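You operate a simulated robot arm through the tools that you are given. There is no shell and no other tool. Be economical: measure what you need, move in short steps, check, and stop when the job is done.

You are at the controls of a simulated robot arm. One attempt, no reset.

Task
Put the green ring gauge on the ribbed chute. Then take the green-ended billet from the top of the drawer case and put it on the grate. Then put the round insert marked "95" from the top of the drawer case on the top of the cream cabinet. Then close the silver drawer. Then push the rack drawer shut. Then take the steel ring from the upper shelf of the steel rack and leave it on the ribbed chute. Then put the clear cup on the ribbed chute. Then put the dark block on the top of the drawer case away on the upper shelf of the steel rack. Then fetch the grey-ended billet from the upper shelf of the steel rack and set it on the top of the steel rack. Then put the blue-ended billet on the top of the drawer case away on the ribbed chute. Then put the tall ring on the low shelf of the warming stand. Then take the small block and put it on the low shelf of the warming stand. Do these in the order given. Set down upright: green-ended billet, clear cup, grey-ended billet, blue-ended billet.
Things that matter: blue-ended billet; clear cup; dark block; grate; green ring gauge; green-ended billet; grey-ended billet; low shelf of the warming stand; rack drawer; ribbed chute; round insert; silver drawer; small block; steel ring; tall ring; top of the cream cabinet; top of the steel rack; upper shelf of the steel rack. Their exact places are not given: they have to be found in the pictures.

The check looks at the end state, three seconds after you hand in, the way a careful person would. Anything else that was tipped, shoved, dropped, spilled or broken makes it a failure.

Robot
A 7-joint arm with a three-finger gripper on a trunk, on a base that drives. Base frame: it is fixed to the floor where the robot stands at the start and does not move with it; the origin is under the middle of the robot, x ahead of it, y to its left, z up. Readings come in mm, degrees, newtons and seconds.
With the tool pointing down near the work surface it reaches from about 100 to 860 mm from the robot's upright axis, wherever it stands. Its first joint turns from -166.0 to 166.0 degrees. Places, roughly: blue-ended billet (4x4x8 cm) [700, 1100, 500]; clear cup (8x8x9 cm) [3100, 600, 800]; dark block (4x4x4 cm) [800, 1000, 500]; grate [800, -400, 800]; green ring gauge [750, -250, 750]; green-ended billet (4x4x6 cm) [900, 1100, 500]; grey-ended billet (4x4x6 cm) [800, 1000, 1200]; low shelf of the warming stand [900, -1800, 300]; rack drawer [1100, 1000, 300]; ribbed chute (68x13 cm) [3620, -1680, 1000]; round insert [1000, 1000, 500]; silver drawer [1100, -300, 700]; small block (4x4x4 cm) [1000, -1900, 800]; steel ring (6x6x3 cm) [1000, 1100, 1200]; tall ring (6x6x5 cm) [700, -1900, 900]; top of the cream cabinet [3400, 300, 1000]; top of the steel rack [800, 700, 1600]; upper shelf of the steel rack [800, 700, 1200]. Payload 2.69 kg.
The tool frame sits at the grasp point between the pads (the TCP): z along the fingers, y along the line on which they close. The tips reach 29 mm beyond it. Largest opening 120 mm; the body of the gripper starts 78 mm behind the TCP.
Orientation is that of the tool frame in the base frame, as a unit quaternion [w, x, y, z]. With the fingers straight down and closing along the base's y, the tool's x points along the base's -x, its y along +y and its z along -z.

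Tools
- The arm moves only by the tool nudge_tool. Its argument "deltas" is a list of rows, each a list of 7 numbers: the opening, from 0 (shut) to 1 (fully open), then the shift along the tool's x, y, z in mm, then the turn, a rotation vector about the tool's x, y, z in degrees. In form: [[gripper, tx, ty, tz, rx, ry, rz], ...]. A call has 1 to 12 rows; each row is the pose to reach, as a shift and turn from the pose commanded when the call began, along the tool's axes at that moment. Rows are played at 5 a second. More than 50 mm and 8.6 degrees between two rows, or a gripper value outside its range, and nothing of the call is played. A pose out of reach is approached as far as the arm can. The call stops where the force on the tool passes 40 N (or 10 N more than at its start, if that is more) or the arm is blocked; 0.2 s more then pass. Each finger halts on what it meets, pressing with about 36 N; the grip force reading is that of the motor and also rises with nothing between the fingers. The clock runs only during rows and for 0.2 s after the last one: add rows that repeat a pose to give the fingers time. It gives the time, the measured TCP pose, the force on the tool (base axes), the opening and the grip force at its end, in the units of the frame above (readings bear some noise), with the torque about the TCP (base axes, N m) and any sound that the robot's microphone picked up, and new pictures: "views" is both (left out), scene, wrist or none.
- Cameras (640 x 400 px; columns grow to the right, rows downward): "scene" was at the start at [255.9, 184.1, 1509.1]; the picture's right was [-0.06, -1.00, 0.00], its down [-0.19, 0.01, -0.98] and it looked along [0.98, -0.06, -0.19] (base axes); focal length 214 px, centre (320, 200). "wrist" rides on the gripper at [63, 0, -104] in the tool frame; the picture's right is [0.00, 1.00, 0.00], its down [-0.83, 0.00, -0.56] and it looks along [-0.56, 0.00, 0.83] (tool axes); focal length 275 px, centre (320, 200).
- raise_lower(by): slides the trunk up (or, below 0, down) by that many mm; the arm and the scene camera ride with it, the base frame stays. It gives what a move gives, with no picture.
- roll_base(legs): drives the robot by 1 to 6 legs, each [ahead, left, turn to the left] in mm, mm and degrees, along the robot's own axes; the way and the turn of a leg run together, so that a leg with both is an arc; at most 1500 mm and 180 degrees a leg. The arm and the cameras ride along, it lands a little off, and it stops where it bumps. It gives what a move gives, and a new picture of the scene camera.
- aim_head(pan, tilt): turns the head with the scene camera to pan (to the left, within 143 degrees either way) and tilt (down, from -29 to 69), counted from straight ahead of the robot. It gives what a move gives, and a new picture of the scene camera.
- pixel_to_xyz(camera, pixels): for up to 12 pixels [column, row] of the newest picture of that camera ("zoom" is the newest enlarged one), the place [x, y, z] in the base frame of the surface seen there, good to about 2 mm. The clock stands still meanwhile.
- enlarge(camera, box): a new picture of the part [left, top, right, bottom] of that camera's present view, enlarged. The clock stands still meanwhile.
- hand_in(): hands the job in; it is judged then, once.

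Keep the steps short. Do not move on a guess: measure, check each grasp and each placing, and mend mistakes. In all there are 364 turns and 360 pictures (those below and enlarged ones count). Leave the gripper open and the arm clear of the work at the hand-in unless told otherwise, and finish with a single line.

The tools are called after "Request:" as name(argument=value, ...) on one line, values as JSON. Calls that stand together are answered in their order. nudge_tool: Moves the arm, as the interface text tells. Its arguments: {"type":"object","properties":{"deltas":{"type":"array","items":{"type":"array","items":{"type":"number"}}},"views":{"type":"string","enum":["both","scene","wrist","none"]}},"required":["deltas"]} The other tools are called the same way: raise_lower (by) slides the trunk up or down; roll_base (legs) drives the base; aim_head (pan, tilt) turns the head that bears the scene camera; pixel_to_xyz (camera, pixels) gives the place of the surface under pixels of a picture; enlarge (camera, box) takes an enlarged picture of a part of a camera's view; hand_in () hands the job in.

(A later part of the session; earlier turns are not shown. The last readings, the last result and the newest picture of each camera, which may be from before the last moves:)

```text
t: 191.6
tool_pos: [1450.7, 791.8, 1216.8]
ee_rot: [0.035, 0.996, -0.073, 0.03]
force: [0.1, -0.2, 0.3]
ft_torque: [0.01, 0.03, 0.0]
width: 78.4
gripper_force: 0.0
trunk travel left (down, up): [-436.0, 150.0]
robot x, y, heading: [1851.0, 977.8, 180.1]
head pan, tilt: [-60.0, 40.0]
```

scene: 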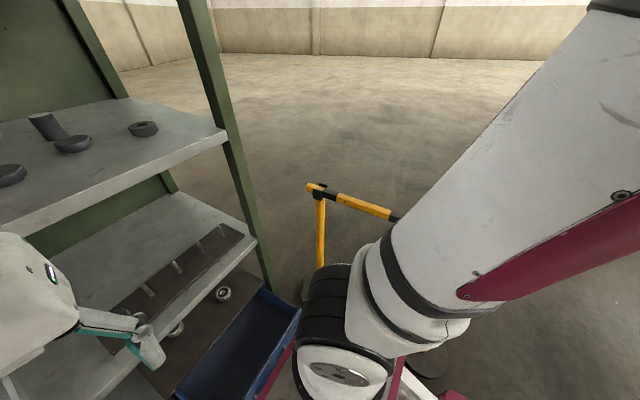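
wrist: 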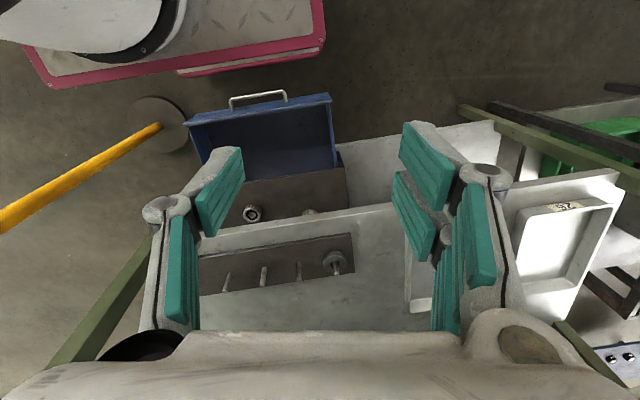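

Request:
pixel_to_xyz(camera="scene", pixels=[[420, 280], [480, 220], [560, 100], [600, 30], [330, 300], [620, 200], [500, 290]])

Request:
aim_head(pan=-110, tilt=40)

```text
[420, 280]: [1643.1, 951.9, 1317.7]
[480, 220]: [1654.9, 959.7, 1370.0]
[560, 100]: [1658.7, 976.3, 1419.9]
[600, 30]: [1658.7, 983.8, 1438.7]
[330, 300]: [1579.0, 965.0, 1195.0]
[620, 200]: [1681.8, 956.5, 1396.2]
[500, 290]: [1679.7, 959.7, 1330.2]
```

```text
t: 192.8
tool_pos: [1451.2, 791.7, 1217.7]
ee_rot: [0.034, 0.996, -0.072, 0.031]
force: [0.7, -0.2, 0.5]
ft_torque: [0.01, 0.0, -0.03]
width: 78.3
gripper_force: 0.2
trunk travel left (down, up): [-436.0, 150.0]
robot x, y, heading: [1848.0, 977.5, 179.9]
head pan, tilt: [-110.0, 40.0]
```

scene: 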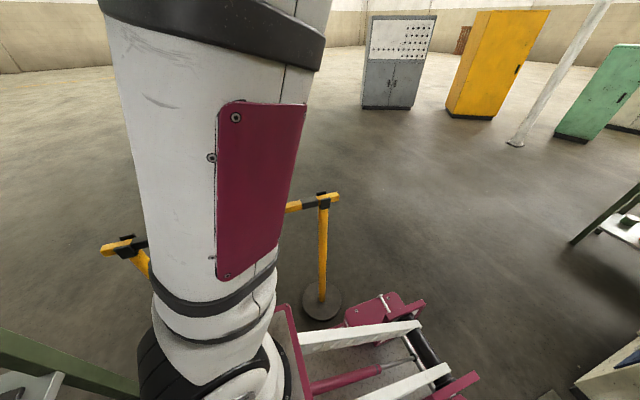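

Request:
aim_head(pan=-14, tilt=30)

```text
t: 194.5
tool_pos: [1449.7, 792.8, 1216.7]
ee_rot: [0.034, 0.996, -0.075, 0.032]
force: [0.6, -0.7, 0.0]
ft_torque: [0.01, 0.03, 0.03]
width: 77.9
gripper_force: 0.1
trunk travel left (down, up): [-436.0, 150.0]
robot x, y, heading: [1849.2, 975.3, 179.9]
head pan, tilt: [-14.0, 30.0]
```

scene: 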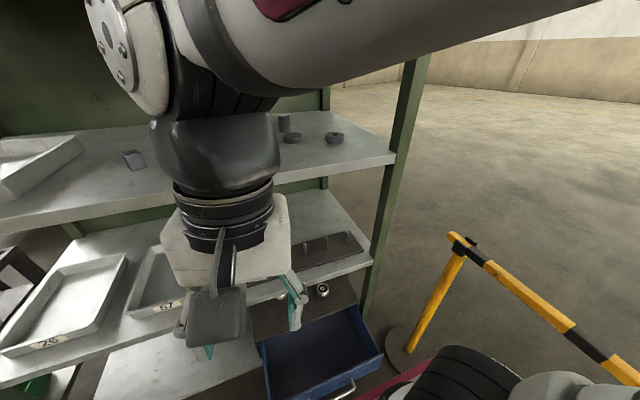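

The wrist had fouled the robot's own camera stalk (TCP was too close to it); nothing outside was touched. I move the tool forward-right, straightening it.

Request:
nudge_tool(deltas=[[0.65, -40, 0, -10, 1, -1, -2], [0.65, -80, -20, -20, 2, -2, -4], [0.65, -100, -60, -20, 3, -3, -6], [0.65, -110, -100, -20, 4, -3.5, -8.4], [0.65, -120, -145, -20, 4, -3.5, -8.4], [0.65, -120, -190, -20, 4, -3.5, -8.4], [0.65, -120, -235, -20, 4, -3.5, -8.4], [0.65, -120, -280, -20, 4, -3.5, -8.4]], views="scene")

```text
t: 196.3
tool_pos: [1372.2, 1087.7, 1211.2]
ee_rot: [0.0, 1.0, 0.003, 0.0]
force: [0.6, -0.6, 0.1]
ft_torque: [0.05, -0.01, -0.02]
width: 78.0
gripper_force: 0.1
trunk travel left (down, up): [-436.0, 150.0]
robot x, y, heading: [1848.8, 979.6, 180.2]
head pan, tilt: [-14.0, 30.0]
```

scene: 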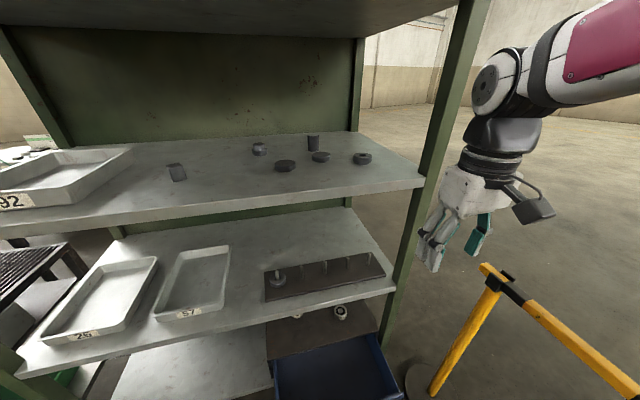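

Clear view now. Lower the trunk.

Request:
raise_lower(by=-340)

Request:
aim_head(pan=-14, tilt=35)

Request:
enlarge(camera="scene", box=[250, 140, 450, 265])

```text
t: 199.7
tool_pos: [1372.2, 1086.6, 872.0]
ee_rot: [-0.001, 1.0, 0.001, 0.0]
force: [-0.2, -0.2, 0.3]
ft_torque: [0.01, 0.01, -0.04]
width: 78.1
gripper_force: 0.0
trunk travel left (down, up): [-96.0, 490.0]
robot x, y, heading: [1848.7, 978.6, 180.0]
head pan, tilt: [-14.0, 30.0]
```

```text
t: 200.3
tool_pos: [1372.2, 1087.0, 871.9]
ee_rot: [-0.001, 1.0, 0.001, 0.0]
force: [0.7, 0.0, -0.4]
ft_torque: [0.01, 0.03, -0.04]
width: 78.1
gripper_force: 0.0
trunk travel left (down, up): [-96.0, 490.0]
robot x, y, heading: [1842.6, 980.6, 179.6]
head pan, tilt: [-14.0, 35.0]
```

scene: 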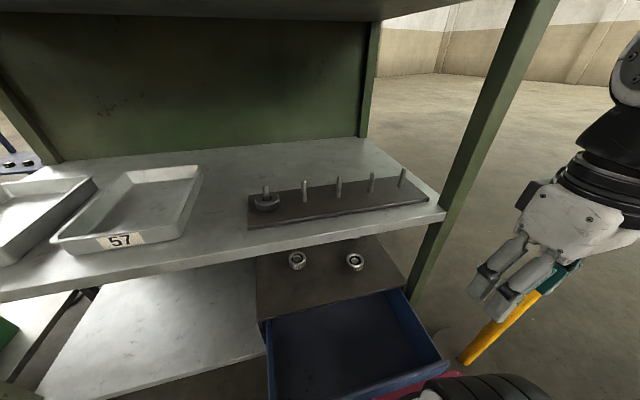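

```text
3.20 times, centred on (350, 202) of scene
```

zoom: 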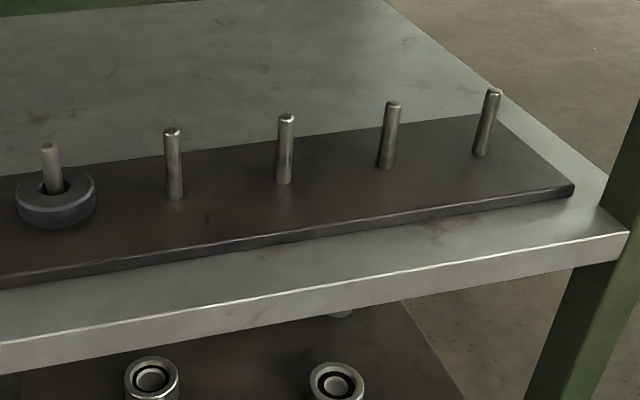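

Request:
roll_base(legs=[[-350, 0, 0]])

Request:
enlarge(camera="scene", box=[250, 100, 410, 200])

```text
t: 202.6
tool_pos: [1721.1, 1087.7, 871.8]
ee_rot: [-0.001, 1.0, 0.0, 0.0]
force: [0.7, -0.2, 1.3]
ft_torque: [0.01, 0.05, 0.05]
width: 77.9
gripper_force: 0.0
trunk travel left (down, up): [-96.0, 490.0]
robot x, y, heading: [2199.6, 977.9, 179.7]
head pan, tilt: [-14.0, 35.0]
```

scene: 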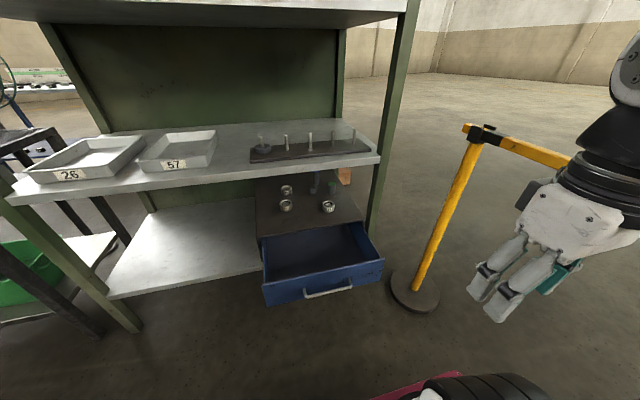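

```text
4.00 times, centred on (330, 150) of scene
```

zoom: 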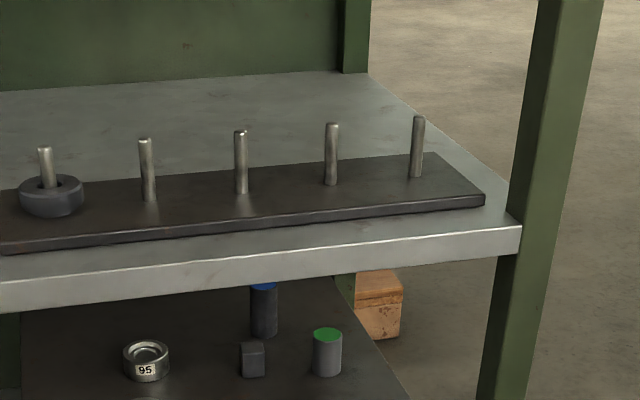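

Request:
enlarge(camera="scene", box=[245, 155, 385, 243])

Request:
pixel_to_xyz(camera="zoom", pixels=[[190, 140], [180, 120], [190, 215], [378, 245], [378, 220], [400, 110], [400, 160], [310, 90], [298, 145], [320, 10], [90, 360], [440, 250]])

```text
4.55 times, centred on (315, 199) of scene
```

zoom: 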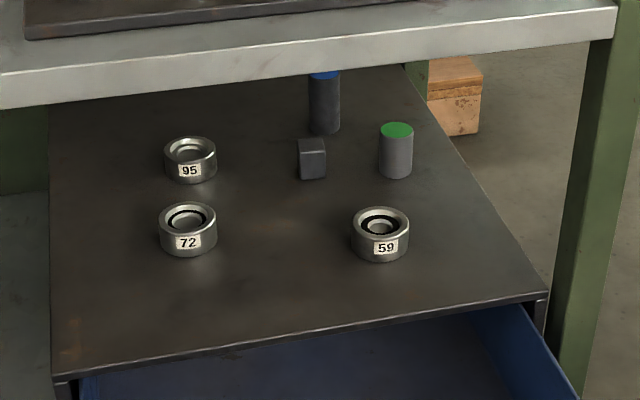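

```text
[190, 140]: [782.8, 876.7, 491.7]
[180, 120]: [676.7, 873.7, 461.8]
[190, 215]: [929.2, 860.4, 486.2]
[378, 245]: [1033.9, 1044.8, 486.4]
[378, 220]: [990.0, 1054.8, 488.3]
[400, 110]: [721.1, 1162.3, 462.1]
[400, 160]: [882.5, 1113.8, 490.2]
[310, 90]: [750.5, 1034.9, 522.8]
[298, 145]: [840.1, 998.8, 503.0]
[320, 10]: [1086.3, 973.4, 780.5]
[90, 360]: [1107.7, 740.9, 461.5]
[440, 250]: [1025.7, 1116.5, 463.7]
```

Billet with green end at ≈(870,1113), top z 522. I'll approach nearly horizontally with the wrist camera on top, so first turn the wrist 180° about its axis.

Request:
nudge_tool(deltas=[[0.65, 0, 0, 0, 0, 0, 8.5], [0.65, 0, 0, 0, 0, 0, 17], [0.65, 0, 0, 0, 0, 0, 25.5], [0.65, 0, 0, 0, 0, 0, 34], [0.65, 0, 0, 0, 0, 0, 42.5], [0.65, 0, 0, 0, 0, 0, 51], [0.65, 0, 0, 0, 0, 0, 59.5], [0.65, 0, 0, 0, 0, 0, 68], [0.65, 0, 0, 0, 0, 0, 76.5], [0.65, 0, 0, 0, 0, 0, 85], [0.65, 0, 0, 0, 0, 0, 90]], views="none")

Request:
nudge_tool(deltas=[[0.65, 0, 0, 0, 0, 0, 8.5], [0.65, 0, 0, 0, 0, 0, 17], [0.65, 0, 0, 0, 0, 0, 25.5], [0.65, 0, 0, 0, 0, 0, 34], [0.65, 0, 0, 0, 0, 0, 42.5], [0.65, 0, 0, 0, 0, 0, 51], [0.65, 0, 0, 0, 0, 0, 59.5], [0.65, 0, 0, 0, 0, 0, 68], [0.65, 0, 0, 0, 0, 0, 76.5], [0.65, 0, 0, 0, 0, 0, 85], [0.65, 0, 0, 0, 0, 0, 90]], views="scene")

```text
t: 205.0
tool_pos: [1722.0, 1087.1, 871.6]
ee_rot: [0.001, 0.707, -0.707, 0.0]
force: [0.8, 0.3, 0.0]
ft_torque: [-0.03, 0.01, -0.04]
width: 78.0
gripper_force: 0.0
trunk travel left (down, up): [-96.0, 490.0]
robot x, y, heading: [2197.9, 978.1, 179.7]
head pan, tilt: [-14.0, 35.0]
```

```text
t: 206.5
tool_pos: [1705.0, 1071.7, 871.1]
ee_rot: [-0.003, -0.376, 0.927, -0.008]
force: [0.5, 0.7, -1.4]
ft_torque: [0.02, 0.03, 0.01]
width: 77.9
gripper_force: 0.0
trunk travel left (down, up): [-96.0, 490.0]
robot x, y, heading: [2195.7, 979.1, 179.9]
head pan, tilt: [-14.0, 35.0]
stopped in row 7: the arm was blocked; the commanded pose is now the measured one
```

scene: 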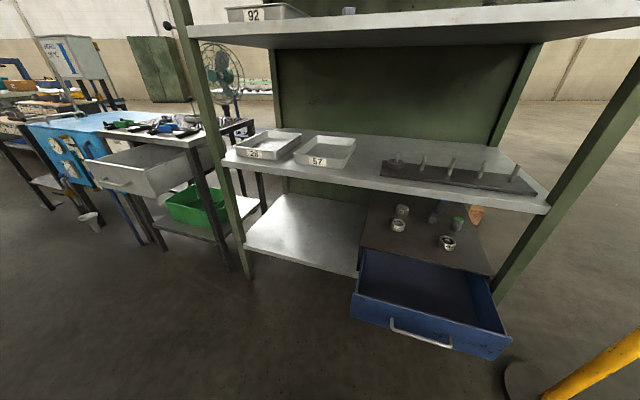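

The elbow touched the head stalk again (view shifted). Undo 45°, extend the tool forward, then retry away from the head.

Request:
nudge_tool(deltas=[[0.65, 10, 10, 0, 0, 0, -8.5], [0.65, 20, 20, 0, 0, 0, -17], [0.65, 30, 30, 0, 0, 0, -25.5], [0.65, 40, 40, 0, 0, 0, -34], [0.65, 60, 60, 0, 0, 0, -42], [0.65, 90, 90, 0, 0, 0, -45], [0.65, 120, 120, 0, 0, 0, -45], [0.65, 150, 150, 0, 0, 0, -45], [0.65, 180, 180, 0, 0, 0, -45]], views="scene")

```text
t: 208.5
tool_pos: [1451.7, 1077.6, 869.3]
ee_rot: [-0.005, -0.701, 0.713, -0.006]
force: [0.3, 0.2, 0.1]
ft_torque: [-0.02, 0.03, 0.0]
width: 78.0
gripper_force: 0.2
trunk travel left (down, up): [-96.0, 490.0]
robot x, y, heading: [2196.8, 973.4, 180.0]
head pan, tilt: [-14.0, 35.0]
```

scene: 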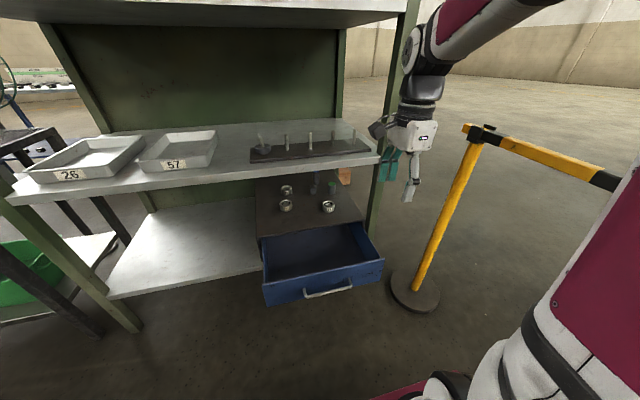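

Request:
nudge_tool(deltas=[[0.65, 0, 0, 0, 0, 0, 8.5], [0.65, 0, 0, 0, 0, 0, 17], [0.65, 0, 0, 0, 0, 0, 25.5], [0.65, 0, 0, 0, 0, 0, 34], [0.65, 0, 0, 0, 0, 0, 42.5], [0.65, 0, 0, 0, 0, 0, 51], [0.65, 0, 0, 0, 0, 0, 59.5], [0.65, 0, 0, 0, 0, 0, 68], [0.65, 0, 0, 0, 0, 0, 76.5], [0.65, 0, 0, 0, 0, 0, 85], [0.65, 0, 0, 0, 0, 0, 90]], views="scene")

```text
t: 210.9
tool_pos: [1452.6, 1076.6, 869.9]
ee_rot: [0.001, 0.01, 1.0, -0.008]
force: [1.1, 0.0, -0.5]
ft_torque: [-0.02, -0.01, 0.01]
width: 78.0
gripper_force: 0.1
trunk travel left (down, up): [-96.0, 490.0]
robot x, y, heading: [2198.3, 973.2, 179.8]
head pan, tilt: [-14.0, 35.0]
```

scene: 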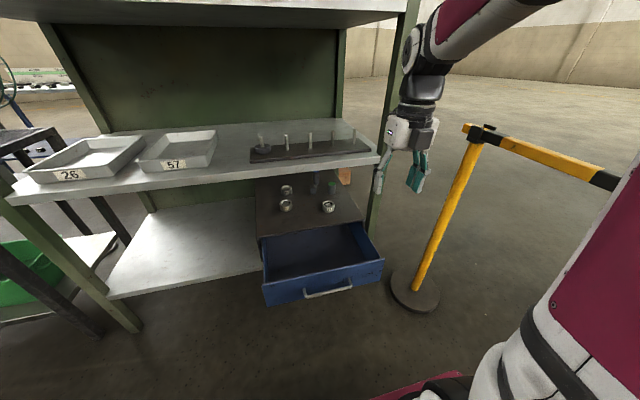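

Wrist flipped without contact. Now pitch the hand up to 30° below horizontal.

Request:
nudge_tool(deltas=[[0.65, 0, 0, 0, 0, 7.5, 0], [0.65, 0, 0, 0, 0, 15, 0], [0.65, 0, 0, 0, 0, 22.5, 0], [0.65, 0, 0, 0, 0, 30, 0], [0.65, 0, 0, 0, 0, 37.5, 0], [0.65, 0, 0, 0, 0, 45, 0], [0.65, 0, 0, 0, 0, 52.5, 0], [0.65, 0, 0, 0, 0, 60, 0]], views="both")

```text
t: 212.7
tool_pos: [1441.7, 1081.8, 878.9]
ee_rot: [-0.496, 0.012, 0.868, -0.003]
force: [-0.5, -1.1, -0.7]
ft_torque: [0.04, 0.03, -0.07]
width: 77.8
gripper_force: 0.0
out of reach, approached as far as the arm can: row 8
trunk travel left (down, up): [-96.0, 490.0]
robot x, y, heading: [2195.7, 977.7, 179.9]
head pan, tilt: [-14.0, 35.0]
```

scene: 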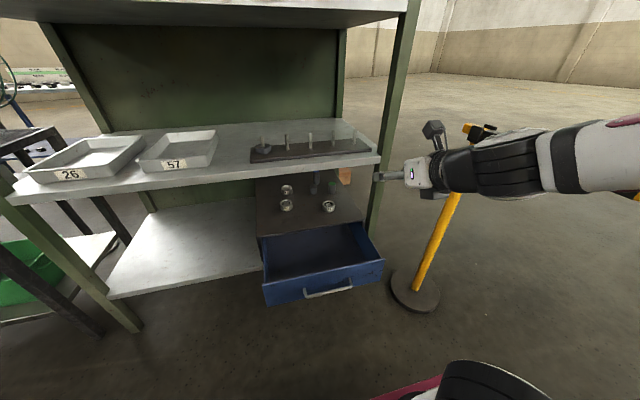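
wrist: 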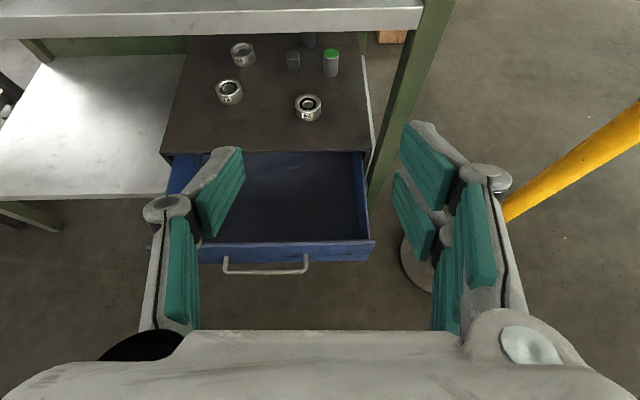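

Request:
aim_head(pan=-50, tilt=35)

Request:
pixel_to_xyz(camera="scene", pixels=[[250, 130], [320, 130], [400, 130], [480, 130], [560, 150]])

```text
t: 213.7
tool_pos: [1442.7, 1084.1, 880.1]
ee_rot: [-0.497, 0.014, 0.867, -0.002]
force: [0.3, -0.1, 0.1]
ft_torque: [-0.01, 0.02, 0.01]
width: 77.9
gripper_force: 0.0
trunk travel left (down, up): [-96.0, 490.0]
robot x, y, heading: [2198.3, 976.7, 180.0]
head pan, tilt: [-50.0, 35.0]
```

scene: 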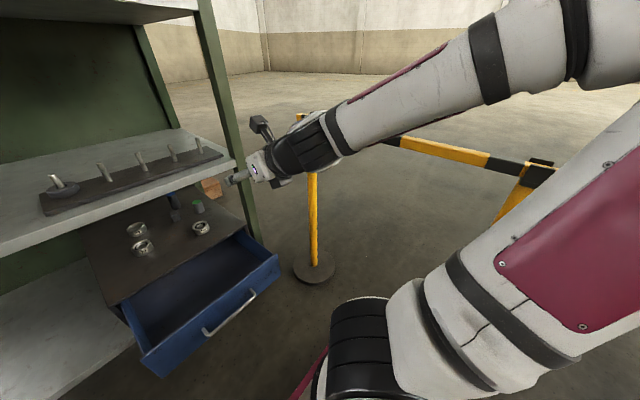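

```text
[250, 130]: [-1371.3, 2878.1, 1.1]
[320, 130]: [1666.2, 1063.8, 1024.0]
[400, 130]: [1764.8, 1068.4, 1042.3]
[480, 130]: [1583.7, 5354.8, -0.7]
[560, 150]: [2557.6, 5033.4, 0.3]
```

Forearm is in the vertical plane, clear. Lower TCP to z≈580 before driving in.

Request:
nudge_tool(deltas=[[0.65, -40, 0, 23, 0, 0, 0], [0.65, -80, 0, 46, 0, 0, 0], [0.65, -120, 0, 69, 0, 0, 0], [0.65, -160, 0, 92, 0, 0, 0], [0.65, -200, 0, 115, 0, 0, 0], [0.65, -240, 0, 139, 0, 0, 0], [0.65, -262, 0, 151, 0, 0, 0]], views="scene")

```text
t: 215.3
tool_pos: [1399.7, 1106.2, 550.4]
ee_rot: [-0.499, 0.011, 0.866, -0.003]
force: [0.6, -0.5, 0.0]
ft_torque: [0.02, 0.04, 0.0]
width: 77.9
gripper_force: 0.1
out of reach, approached as far as the arm can: row 1, 2, 3, 4, 5, 6, 7
trunk travel left (down, up): [-96.0, 490.0]
robot x, y, heading: [2195.3, 978.6, 180.1]
head pan, tilt: [-50.0, 35.0]
```

scene: 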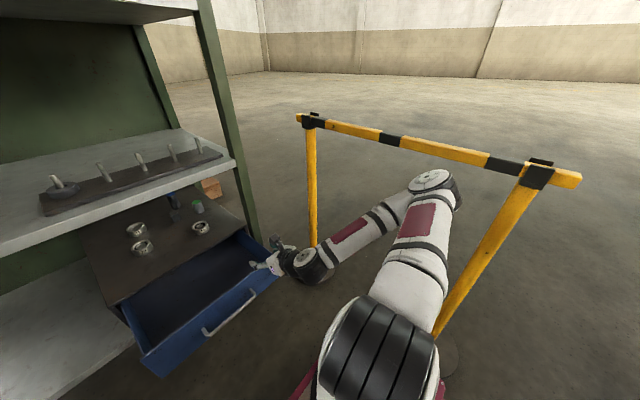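

The flipped wrist drives the elbow to its limits. I undo and use the natural (unflipped) wrist with a ~35° tilt instead.

Request:
nudge_tool(deltas=[[0.65, 40, 0, -23, 0, 0, 0], [0.65, 80, 0, -46, 0, 0, 0], [0.65, 120, 0, -69, 0, 0, 0], [0.65, 160, 0, -92, 0, 0, 0], [0.65, 200, 0, -115, 0, 0, 0], [0.65, 240, 0, -139, 0, 0, 0], [0.65, 262, 0, -151, 0, 0, 0]], views="none")

Request:
nudge_tool(deltas=[[0.65, 0, 0, 0, 0, -7.5, 0], [0.65, 0, 0, 0, 0, -15, 0], [0.65, 0, 0, 0, 0, -22.5, 0], [0.65, 0, 0, 0, 0, -30, 0], [0.65, 0, 0, 0, 0, -37.5, 0], [0.65, 0, 0, 0, 0, -45, 0], [0.65, 0, 0, 0, 0, -52.5, 0], [0.65, 0, 0, 0, 0, -60, 0]], views="scene")

```text
t: 216.9
tool_pos: [1401.9, 1108.5, 856.4]
ee_rot: [-0.499, 0.011, 0.867, -0.004]
force: [-0.6, -0.1, 0.4]
ft_torque: [-0.01, 0.0, -0.03]
width: 77.9
gripper_force: 0.1
out of reach, approached as far as the arm can: row 1, 2, 3, 4, 5
trunk travel left (down, up): [-96.0, 490.0]
robot x, y, heading: [2194.6, 979.3, 180.1]
head pan, tilt: [-50.0, 35.0]
```

```text
t: 218.7
tool_pos: [1399.7, 1109.4, 855.6]
ee_rot: [0.002, 0.01, 1.0, -0.008]
force: [-0.1, 0.4, 0.7]
ft_torque: [0.01, 0.01, 0.01]
width: 78.0
gripper_force: 0.0
trunk travel left (down, up): [-96.0, 490.0]
robot x, y, heading: [2199.5, 978.0, 180.1]
head pan, tilt: [-50.0, 35.0]
```

scene: 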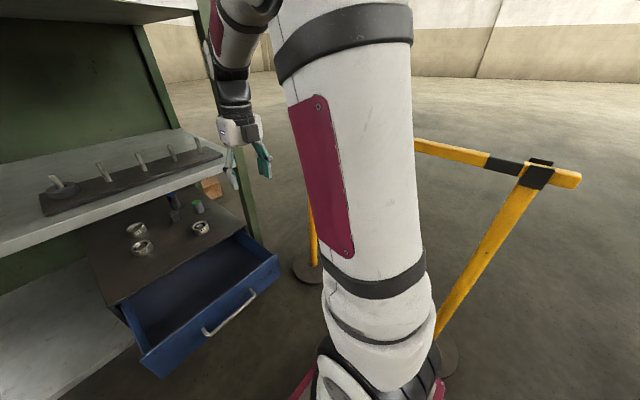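

Request:
nudge_tool(deltas=[[0.65, 0, 0, 0, 0, 0, -8.5], [0.65, 0, 0, 0, 0, 0, -17], [0.65, 0, 0, 0, 0, 0, -25.5], [0.65, 0, 0, 0, 0, 0, -34], [0.65, 0, 0, 0, 0, 0, -42.5], [0.65, 0, 0, 0, 0, 0, -51], [0.65, 0, 0, 0, 0, 0, -59.5], [0.65, 0, 0, 0, 0, 0, -68], [0.65, 0, 0, 0, 0, 0, -76.5], [0.65, 0, 0, 0, 0, 0, -85], [0.65, 0, 0, 0, 0, 0, -90]], views="none")

Request:
nudge_tool(deltas=[[0.65, 0, 0, 0, 0, 0, -8.5], [0.65, 0, 0, 0, 0, 0, -17], [0.65, 0, 0, 0, 0, 0, -25.5], [0.65, 0, 0, 0, 0, 0, -34], [0.65, 0, 0, 0, 0, 0, -42.5], [0.65, 0, 0, 0, 0, 0, -51], [0.65, 0, 0, 0, 0, 0, -59.5], [0.65, 0, 0, 0, 0, 0, -68], [0.65, 0, 0, 0, 0, 0, -76.5], [0.65, 0, 0, 0, 0, 0, -85], [0.65, 0, 0, 0, 0, 0, -90]], views="none")

Request:
nudge_tool(deltas=[[0.65, 0, 0, 0, 0, -7.5, 0], [0.65, 0, 0, 0, 0, -15, 0], [0.65, 0, 0, 0, 0, -22.5, 0], [0.65, 0, 0, 0, 0, -30, 0], [0.65, 0, 0, 0, 0, -37.5, 0], [0.65, 0, 0, 0, 0, -45, 0], [0.65, 0, 0, 0, 0, -52.5, 0], [0.65, 0, 0, 0, 0, -58, 0]], views="both")

```text
t: 221.1
tool_pos: [1399.3, 1107.7, 855.3]
ee_rot: [-0.006, -0.701, 0.713, -0.006]
force: [-0.1, -0.7, -0.2]
ft_torque: [-0.01, 0.02, 0.07]
width: 77.8
gripper_force: 0.0
trunk travel left (down, up): [-96.0, 490.0]
robot x, y, heading: [2199.2, 981.5, 179.7]
head pan, tilt: [-50.0, 35.0]
```

```text
t: 223.5
tool_pos: [1400.6, 1107.9, 856.7]
ee_rot: [0.009, 1.0, -0.008, 0.001]
force: [-0.2, -0.7, 0.2]
ft_torque: [-0.03, 0.02, -0.03]
width: 77.9
gripper_force: 0.1
trunk travel left (down, up): [-96.0, 490.0]
robot x, y, heading: [2196.7, 977.9, 179.7]
head pan, tilt: [-50.0, 35.0]
```

```text
t: 225.3
tool_pos: [1400.0, 1108.0, 854.2]
ee_rot: [0.003, 0.875, -0.011, -0.484]
force: [-0.1, 0.3, -1.3]
ft_torque: [0.01, 0.01, 0.02]
width: 78.3
gripper_force: 0.0
trunk travel left (down, up): [-96.0, 490.0]
robot x, y, heading: [2196.4, 978.4, 179.7]
head pan, tilt: [-50.0, 35.0]
```

scene: 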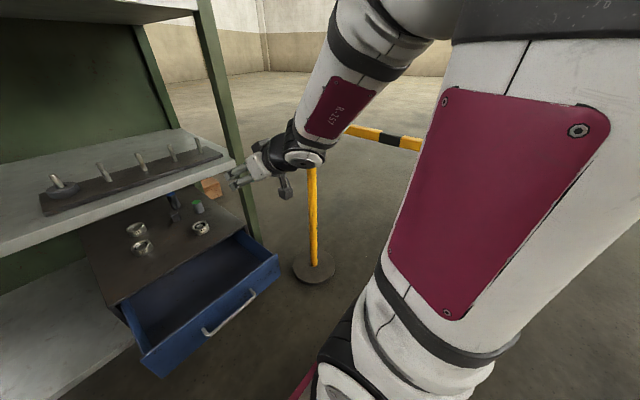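
wrist: 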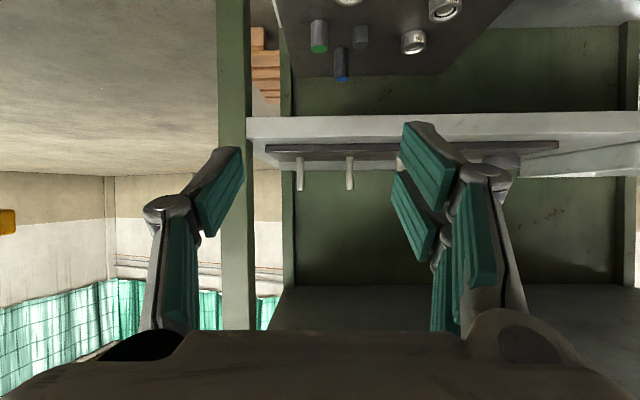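

Natural configuration works. Lower the trunk fully and the TCP to z≈580.

Request:
raise_lower(by=-92)

Request:
nudge_tool(deltas=[[0.65, 36, 0, 22, 0, 0, 0], [0.65, 72, 0, 45, 0, 0, 0], [0.65, 108, 0, 67, 0, 0, 0], [0.65, 144, 0, 90, 0, 0, 0], [0.65, 158, 0, 98, 0, 0, 0]], views="scene")

```text
t: 226.6
tool_pos: [1399.5, 1107.5, 763.4]
ee_rot: [0.003, 0.875, -0.012, -0.484]
force: [-0.2, 0.6, -0.4]
ft_torque: [-0.01, -0.02, 0.03]
width: 78.0
gripper_force: 0.1
trunk travel left (down, up): [-4.0, 582.0]
robot x, y, heading: [2193.2, 975.4, 179.7]
head pan, tilt: [-50.0, 35.0]
```

```text
t: 227.8
tool_pos: [1376.2, 1117.5, 577.8]
ee_rot: [0.003, 0.875, -0.011, -0.483]
force: [-0.5, 0.2, 0.2]
ft_torque: [0.02, 0.0, 0.02]
width: 77.9
gripper_force: 0.1
out of reach, approached as far as the arm can: row 2, 3, 4, 5
trunk travel left (down, up): [-4.0, 582.0]
robot x, y, heading: [2195.4, 978.0, 179.7]
head pan, tilt: [-50.0, 35.0]
```

scene: 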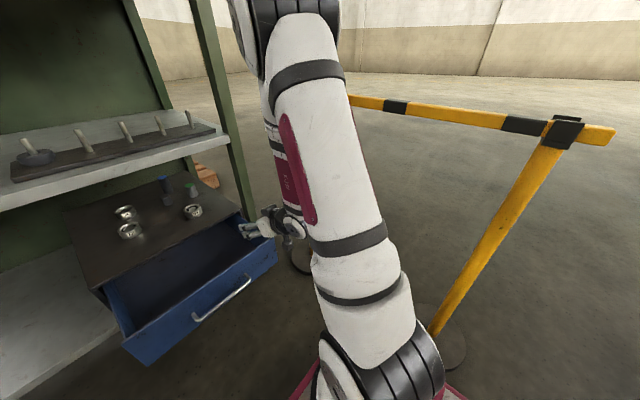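

Request:
nudge_tool(deltas=[[0.65, -16, 0, 25, 0, 0, 0], [0.65, -32, 0, 51, 0, 0, 0], [0.65, -42, 0, 68, 0, 0, 0]], views="scene")

```text
t: 228.6
tool_pos: [1297.6, 1118.9, 576.2]
ee_rot: [0.002, 0.876, -0.012, -0.483]
force: [-0.9, 0.8, -0.7]
ft_torque: [0.0, 0.0, -0.06]
width: 77.9
gripper_force: 0.1
trunk travel left (down, up): [-4.0, 582.0]
robot x, y, heading: [2196.6, 979.4, 179.8]
head pan, tilt: [-50.0, 35.0]
```

scene: 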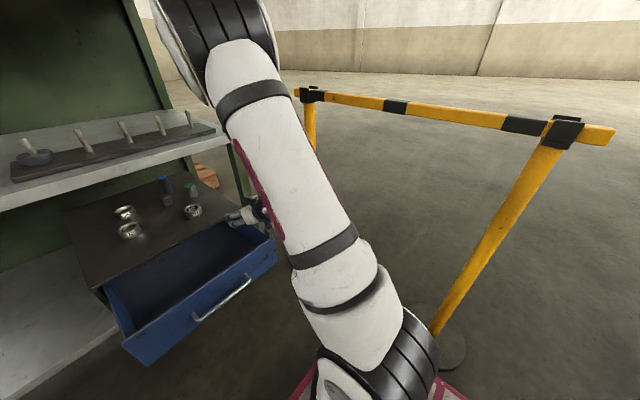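

Request:
pixel_to_xyz(camera="scene", pixels=[[190, 30], [230, 60], [245, 120], [262, 170], [272, 215], [250, 214], [262, 208]])

Request:
aim_head(pan=-40, tilt=10)

```text
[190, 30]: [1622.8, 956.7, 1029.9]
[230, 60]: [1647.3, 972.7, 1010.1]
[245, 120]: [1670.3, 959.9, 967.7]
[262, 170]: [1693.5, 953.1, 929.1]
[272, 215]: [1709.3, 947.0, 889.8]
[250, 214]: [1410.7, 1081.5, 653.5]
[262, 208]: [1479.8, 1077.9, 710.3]
```

```text
t: 229.5
tool_pos: [1297.9, 1118.0, 578.5]
ee_rot: [0.003, 0.875, -0.012, -0.484]
force: [-0.1, -0.2, 0.5]
ft_torque: [-0.01, -0.01, 0.01]
width: 77.8
gripper_force: 0.0
trunk travel left (down, up): [-4.0, 582.0]
robot x, y, heading: [2197.6, 978.1, 179.8]
head pan, tilt: [-40.0, 10.0]
```

scene: 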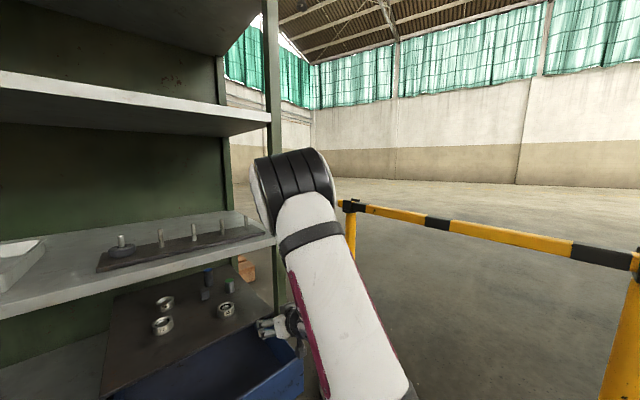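

Extend the arm first (so the forearm is shallow), then drive in.

Request:
nudge_tool(deltas=[[0.65, -21, 0, 34, 0, 0, 0], [0.65, -42, 0, 68, 0, 0, 0], [0.65, -53, 0, 85, 0, 0, 0]], views="scene")

```text
t: 230.3
tool_pos: [1199.2, 1121.9, 577.7]
ee_rot: [0.003, 0.875, -0.011, -0.484]
force: [0.7, -0.5, -0.3]
ft_torque: [0.02, -0.01, 0.0]
width: 77.8
gripper_force: 0.0
trunk travel left (down, up): [-4.0, 582.0]
robot x, y, heading: [2196.4, 976.9, 179.8]
head pan, tilt: [-40.0, 10.0]
```

scene: 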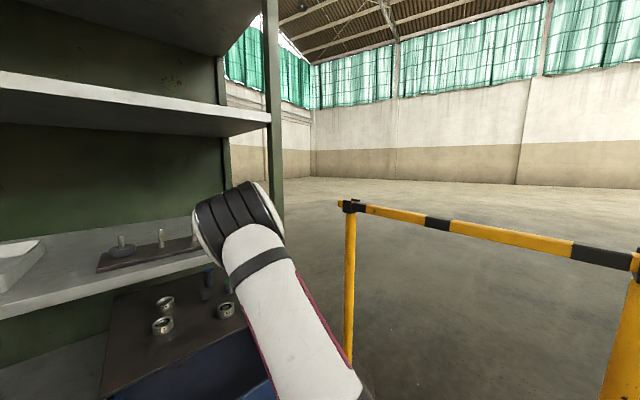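

Request:
pixel_to_xyz(camera="scene", pixels=[[205, 235], [235, 195], [250, 240], [265, 200]])

Request:
nudge_tool(deltas=[[0.65, 0, 0, 0, 0, 0, 0]], views="wrist")

```text
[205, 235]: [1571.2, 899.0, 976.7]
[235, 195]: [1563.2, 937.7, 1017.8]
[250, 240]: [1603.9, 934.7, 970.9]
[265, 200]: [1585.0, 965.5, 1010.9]
```

```text
t: 230.7
tool_pos: [1197.7, 1121.0, 576.5]
ee_rot: [0.003, 0.875, -0.011, -0.484]
force: [0.6, 0.0, -0.1]
ft_torque: [0.0, 0.02, -0.01]
width: 78.0
gripper_force: 0.0
trunk travel left (down, up): [-4.0, 582.0]
robot x, y, heading: [2199.0, 979.9, 180.0]
head pan, tilt: [-40.0, 10.0]
```

wrist: 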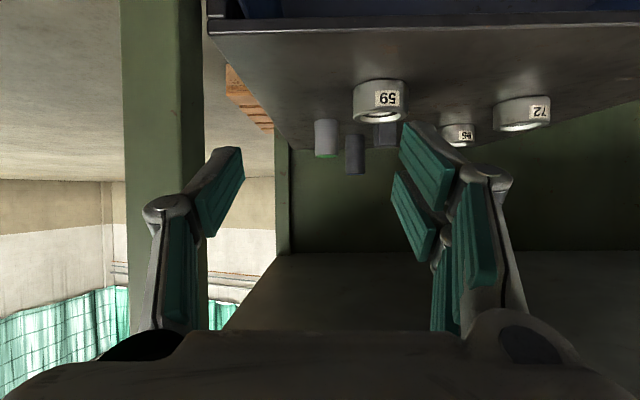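

Request:
nudge_tool(deltas=[[0.65, -21, 0, 34, 0, -2, 0], [0.65, -32, 0, 51, 0, -4, 0], [0.65, -42, 0, 67, 0, -5, 0]], views="scene")

Request:
pixel_to_xyz(camera="scene", pixels=[[180, 290], [205, 260], [235, 230], [260, 280]])

```text
t: 231.5
tool_pos: [1117.3, 1123.0, 576.4]
ee_rot: [0.003, 0.853, -0.012, -0.522]
force: [0.2, 0.7, -0.1]
ft_torque: [-0.01, 0.02, 0.03]
width: 78.2
gripper_force: 0.1
trunk travel left (down, up): [-4.0, 582.0]
robot x, y, heading: [2193.5, 978.2, 180.0]
head pan, tilt: [-40.0, 10.0]
```

scene: 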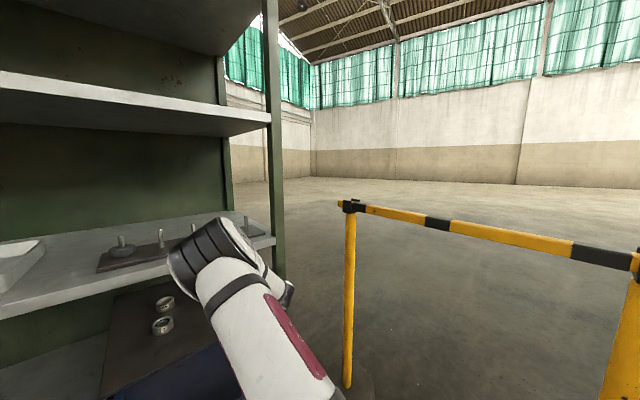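

```text
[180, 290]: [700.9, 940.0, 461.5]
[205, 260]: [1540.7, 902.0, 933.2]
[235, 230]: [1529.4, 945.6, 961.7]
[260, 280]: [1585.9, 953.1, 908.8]
```

Request:
roll_base(legs=[[170, 5, 0]])

Request:
aim_head(pan=-20, tilt=20)

Request:
nudge_tool(deltas=[[0.65, 0, 0, 0, 0, 0, 0]], views="wrist")

```text
t: 232.9
tool_pos: [946.8, 1119.4, 576.1]
ee_rot: [0.001, 0.853, -0.013, -0.522]
force: [-0.2, 0.6, 0.3]
ft_torque: [-0.01, 0.0, -0.01]
width: 78.1
gripper_force: 0.0
trunk travel left (down, up): [-4.0, 582.0]
robot x, y, heading: [2022.8, 969.8, 180.0]
head pan, tilt: [-40.0, 10.0]
```

scene: 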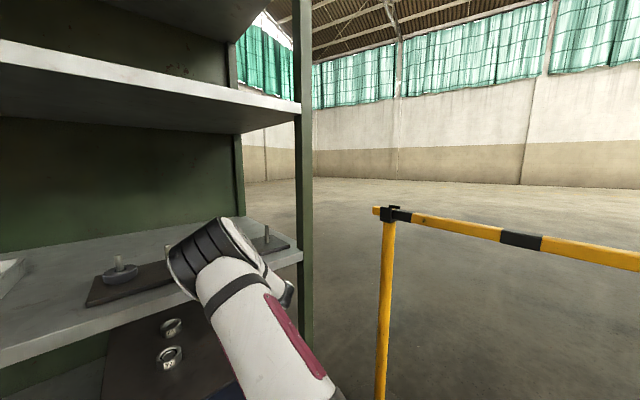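

```text
t: 233.8
tool_pos: [946.5, 1119.0, 577.6]
ee_rot: [0.002, 0.853, -0.012, -0.522]
force: [-1.0, 0.1, -0.3]
ft_torque: [-0.02, 0.0, -0.01]
width: 77.8
gripper_force: 0.0
trunk travel left (down, up): [-4.0, 582.0]
robot x, y, heading: [2024.3, 973.7, 180.0]
head pan, tilt: [-20.0, 20.0]
```

scene: 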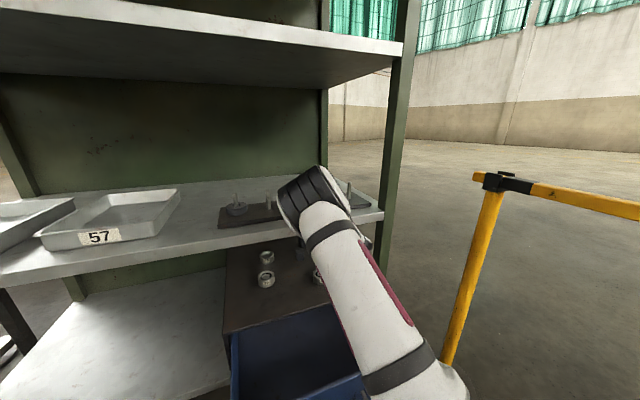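

```text
t: 234.2
tool_pos: [944.8, 1119.6, 576.1]
ee_rot: [0.002, 0.853, -0.013, -0.522]
force: [-1.0, 0.0, 1.0]
ft_torque: [0.01, 0.0, -0.02]
width: 78.0
gripper_force: 0.0
trunk travel left (down, up): [-4.0, 582.0]
robot x, y, heading: [2024.6, 972.5, 179.6]
head pan, tilt: [-20.0, 20.0]
```

wrist: 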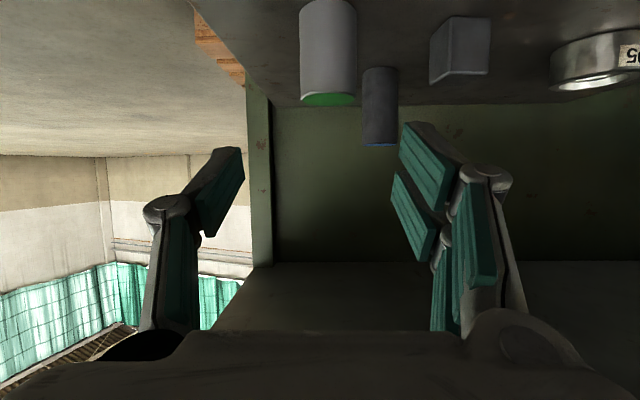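

Request:
pixel_to_xyz(camera="wrist", pixels=[[303, 50], [328, 50], [354, 50], [328, 97], [380, 110], [380, 145], [460, 45], [590, 85], [625, 55], [560, 75]])

```text
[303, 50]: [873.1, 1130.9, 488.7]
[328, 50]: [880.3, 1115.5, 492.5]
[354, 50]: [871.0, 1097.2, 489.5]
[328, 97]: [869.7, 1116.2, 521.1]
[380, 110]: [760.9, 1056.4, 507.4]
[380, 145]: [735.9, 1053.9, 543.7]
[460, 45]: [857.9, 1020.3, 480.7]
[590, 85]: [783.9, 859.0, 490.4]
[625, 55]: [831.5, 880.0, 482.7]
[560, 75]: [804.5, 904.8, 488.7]
```

Request:
pixel_to_xyz(camera="scene", pixels=[[150, 253], [150, 258], [150, 262], [150, 266], [150, 270], [150, 275], [362, 240], [300, 180], [330, 300], [375, 230]])

Request:
enlarge(camera="scene", box=[220, 150, 420, 275])

```text
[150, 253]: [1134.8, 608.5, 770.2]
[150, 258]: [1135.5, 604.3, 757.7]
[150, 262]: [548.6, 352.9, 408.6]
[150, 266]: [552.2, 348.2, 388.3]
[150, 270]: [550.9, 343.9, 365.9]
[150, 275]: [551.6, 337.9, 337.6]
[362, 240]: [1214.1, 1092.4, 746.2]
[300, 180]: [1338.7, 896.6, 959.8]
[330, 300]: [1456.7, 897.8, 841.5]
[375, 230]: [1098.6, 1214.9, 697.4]
```

```text
3.20 times, centred on (320, 212) of scene
```

zoom: 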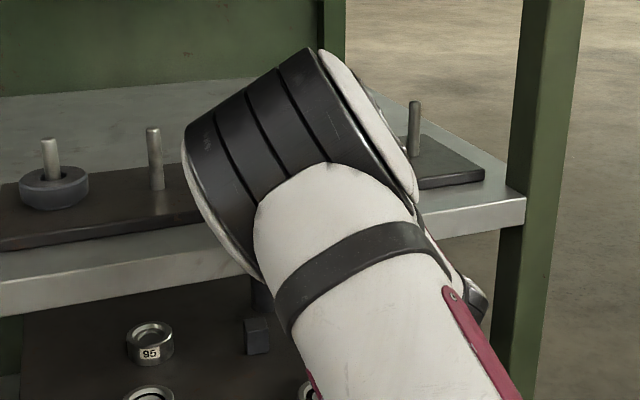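

Clearance to shelf lip (x 1135, z 757) is fine. Lower to z≈512 and align y.

Request:
nudge_tool(deltas=[[0.65, 20, 2, 10, 0, 0, 0], [0.65, 40, 5, 20, 0, 0, 0], [0.65, 58, 5.5, 29.5, 0, 0, 0]], views="both")

```text
t: 235.0
tool_pos: [948.0, 1112.8, 512.3]
ee_rot: [0.002, 0.853, -0.012, -0.522]
force: [-0.2, -0.7, -0.2]
ft_torque: [0.0, -0.05, 0.04]
width: 77.9
gripper_force: 0.0
trunk travel left (down, up): [-4.0, 582.0]
robot x, y, heading: [2025.3, 973.4, 179.7]
head pan, tilt: [-20.0, 20.0]
```

scene: 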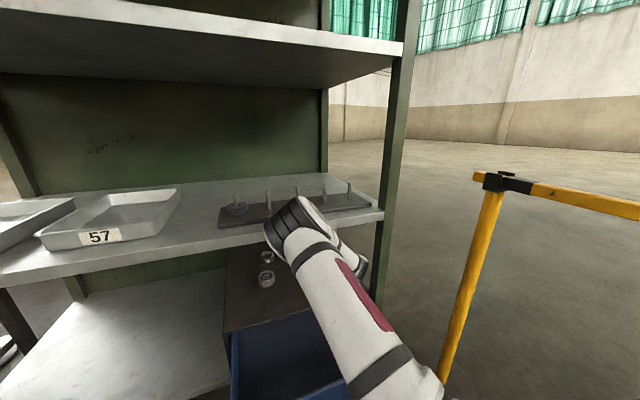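
wrist: 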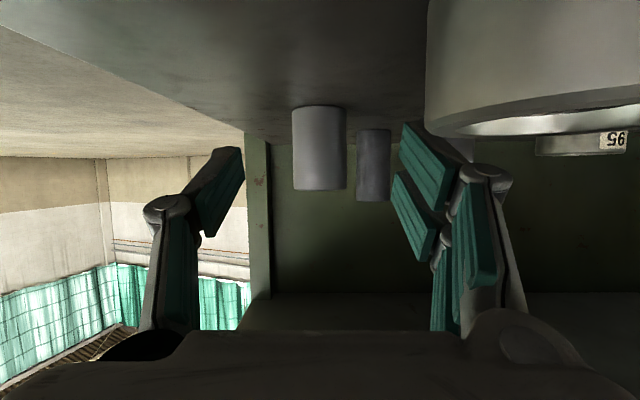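

Request:
nudge_tool(deltas=[[0.65, -12, -1, 23, 0, 0, 0], [0.65, -24, -1, 46, 0, 0, 0], [0.65, -37, -1, 72, 0, 0, 0]], views="both")

```text
t: 235.8
tool_pos: [866.8, 1116.1, 511.0]
ee_rot: [0.001, 0.854, -0.013, -0.52]
force: [0.7, 0.3, 0.7]
ft_torque: [0.02, -0.02, 0.03]
width: 78.0
gripper_force: 0.1
trunk travel left (down, up): [-4.0, 582.0]
robot x, y, heading: [2026.2, 972.0, 179.9]
head pan, tilt: [-20.0, 20.0]
```

scene: 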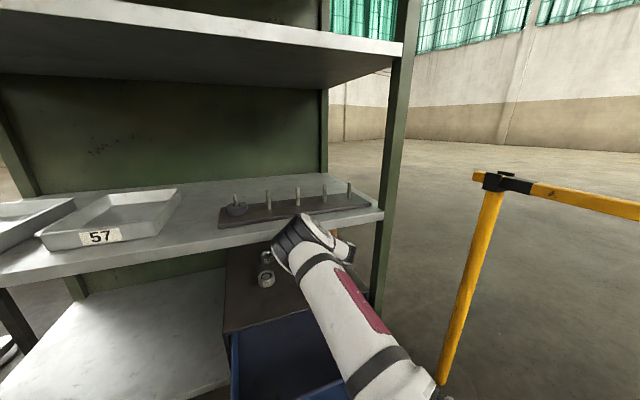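
wrist: 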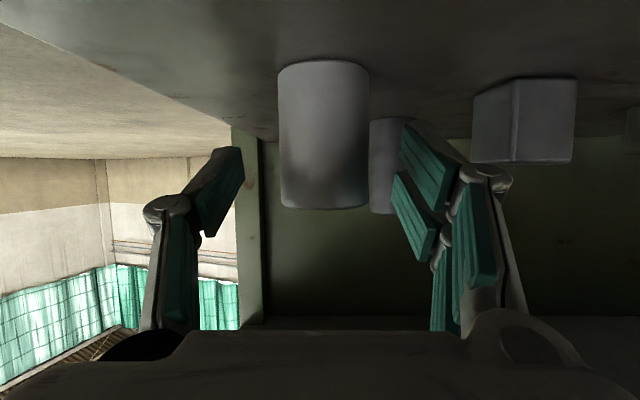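

Billet lies between the fingers. Close.

Request:
nudge_tool(deltas=[[0.2, 0, 0, 0, 0, 0, 0], [0.2, 0, 0, 0, 0, 0, 0], [0.2, 0, 0, 0, 0, 0, 0]], views="wrist")

```text
t: 236.6
tool_pos: [867.9, 1116.3, 511.2]
ee_rot: [0.002, 0.854, -0.013, -0.521]
force: [-0.6, -2.7, 16.0]
ft_torque: [0.29, 0.02, 0.02]
width: 38.6
gripper_force: 36.2
trunk travel left (down, up): [-4.0, 582.0]
robot x, y, heading: [2024.4, 975.7, 179.6]
head pan, tilt: [-20.0, 20.0]
```

wrist: 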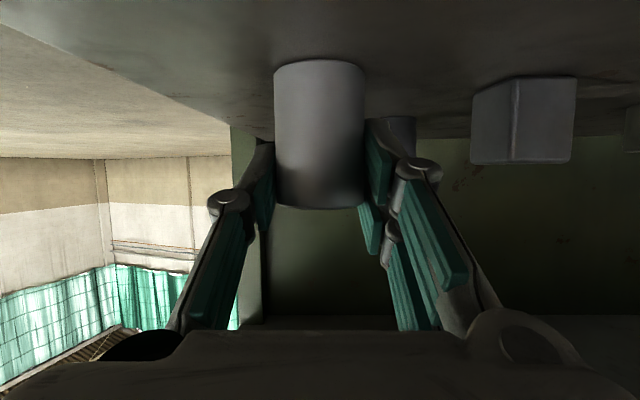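

Gripped at 38.6 mm. Lift 15 mm and pull straight out.

Request:
nudge_tool(deltas=[[0.2, -9, 0, -4.5, 0, 0, 0], [0.2, -18, 0, -9, 0, 0, 0], [0.2, -18, 0, -9, 0, 0, 0]], views="wrist")

```text
t: 237.4
tool_pos: [873.7, 1117.0, 505.2]
ee_rot: [0.0, 0.862, -0.017, -0.506]
force: [-6.1, -10.1, 25.9]
ft_torque: [0.18, 0.44, 0.17]
width: 38.4
gripper_force: 35.8
trunk travel left (down, up): [-4.0, 582.0]
robot x, y, heading: [2025.0, 974.9, 179.9]
head pan, tilt: [-20.0, 20.0]
```

wrist: 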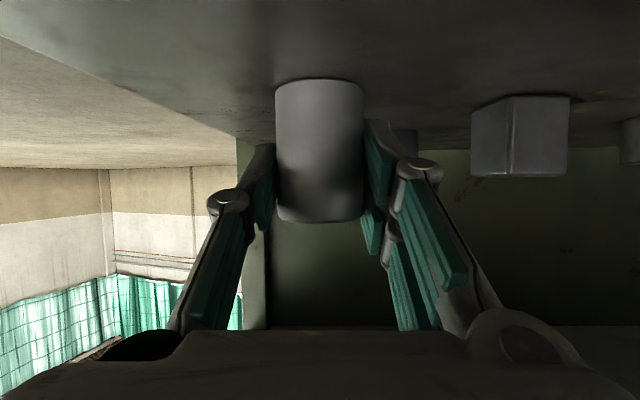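

Unexpected: commanded up, but the hand sagged and force is 26 N. Look closely before anything else.

Request:
enlarge(camera="scene", box=[220, 190, 420, 315])

Request:
nudge_tool(deltas=[[0.2, 0, 0, 0, 0, 0, 0]], views="none")

```text
3.20 times, centred on (320, 252) of scene
```

zoom: 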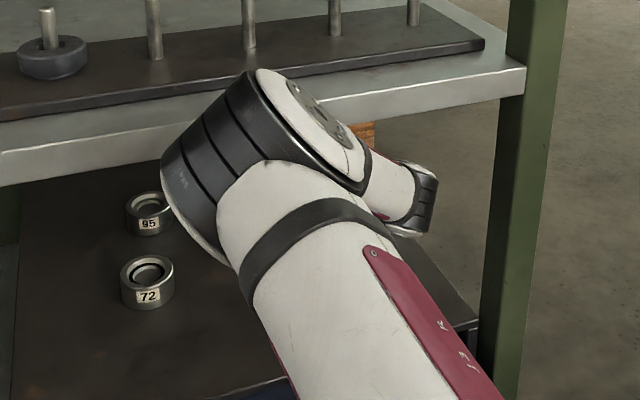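

```text
t: 237.8
tool_pos: [873.6, 1119.4, 504.4]
ee_rot: [0.0, 0.862, -0.017, -0.506]
force: [-8.9, -9.2, 25.6]
ft_torque: [0.17, 0.55, 0.19]
width: 38.8
gripper_force: 35.8
trunk travel left (down, up): [-4.0, 582.0]
robot x, y, heading: [2024.0, 974.3, 179.7]
head pan, tilt: [-20.0, 20.0]
```

Request:
pixel_to_xyz(camera="zoom", pixels=[[250, 75], [300, 90], [350, 130], [375, 155], [400, 170], [425, 180], [400, 210], [200, 110], [440, 85], [430, 110], [360, 100]])

```text
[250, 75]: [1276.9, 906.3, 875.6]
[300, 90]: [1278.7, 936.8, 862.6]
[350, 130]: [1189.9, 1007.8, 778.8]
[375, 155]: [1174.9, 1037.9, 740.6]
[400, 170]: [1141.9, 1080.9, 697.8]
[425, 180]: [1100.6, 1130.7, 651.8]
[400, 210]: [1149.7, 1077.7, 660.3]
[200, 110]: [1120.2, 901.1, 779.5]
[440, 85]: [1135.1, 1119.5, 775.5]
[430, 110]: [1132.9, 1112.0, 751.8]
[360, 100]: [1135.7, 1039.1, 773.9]
```

The forearm is touching the shelf lip, pressing the hand down. Pull back outward, which frees it.

Request:
nudge_tool(deltas=[[0.2, 7, 0, -13, 0, 0, 0], [0.2, 14, 0, -27, 0, 0, 0], [0.2, 20, 0, -40, 0, 0, 0]], views="both")

```text
t: 238.6
tool_pos: [907.1, 1111.8, 534.1]
ee_rot: [0.002, 0.853, -0.01, -0.523]
force: [0.3, 0.2, -6.0]
ft_torque: [0.0, -0.04, 0.0]
width: 38.3
gripper_force: 35.8
trunk travel left (down, up): [-4.0, 582.0]
robot x, y, heading: [2022.6, 971.8, 179.8]
head pan, tilt: [-20.0, 20.0]
```

scene: 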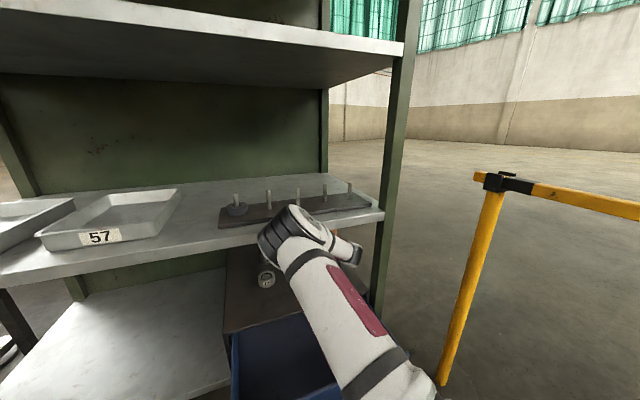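
wrist: 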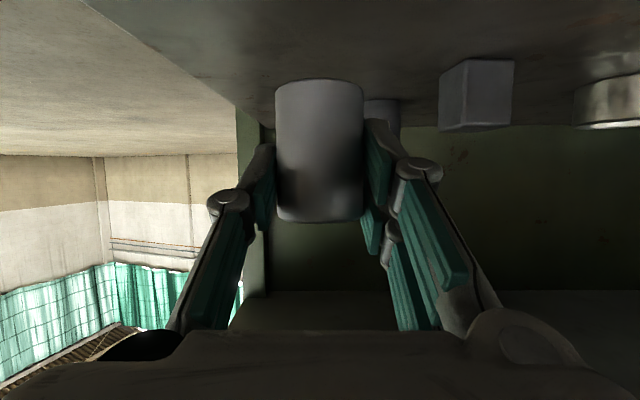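

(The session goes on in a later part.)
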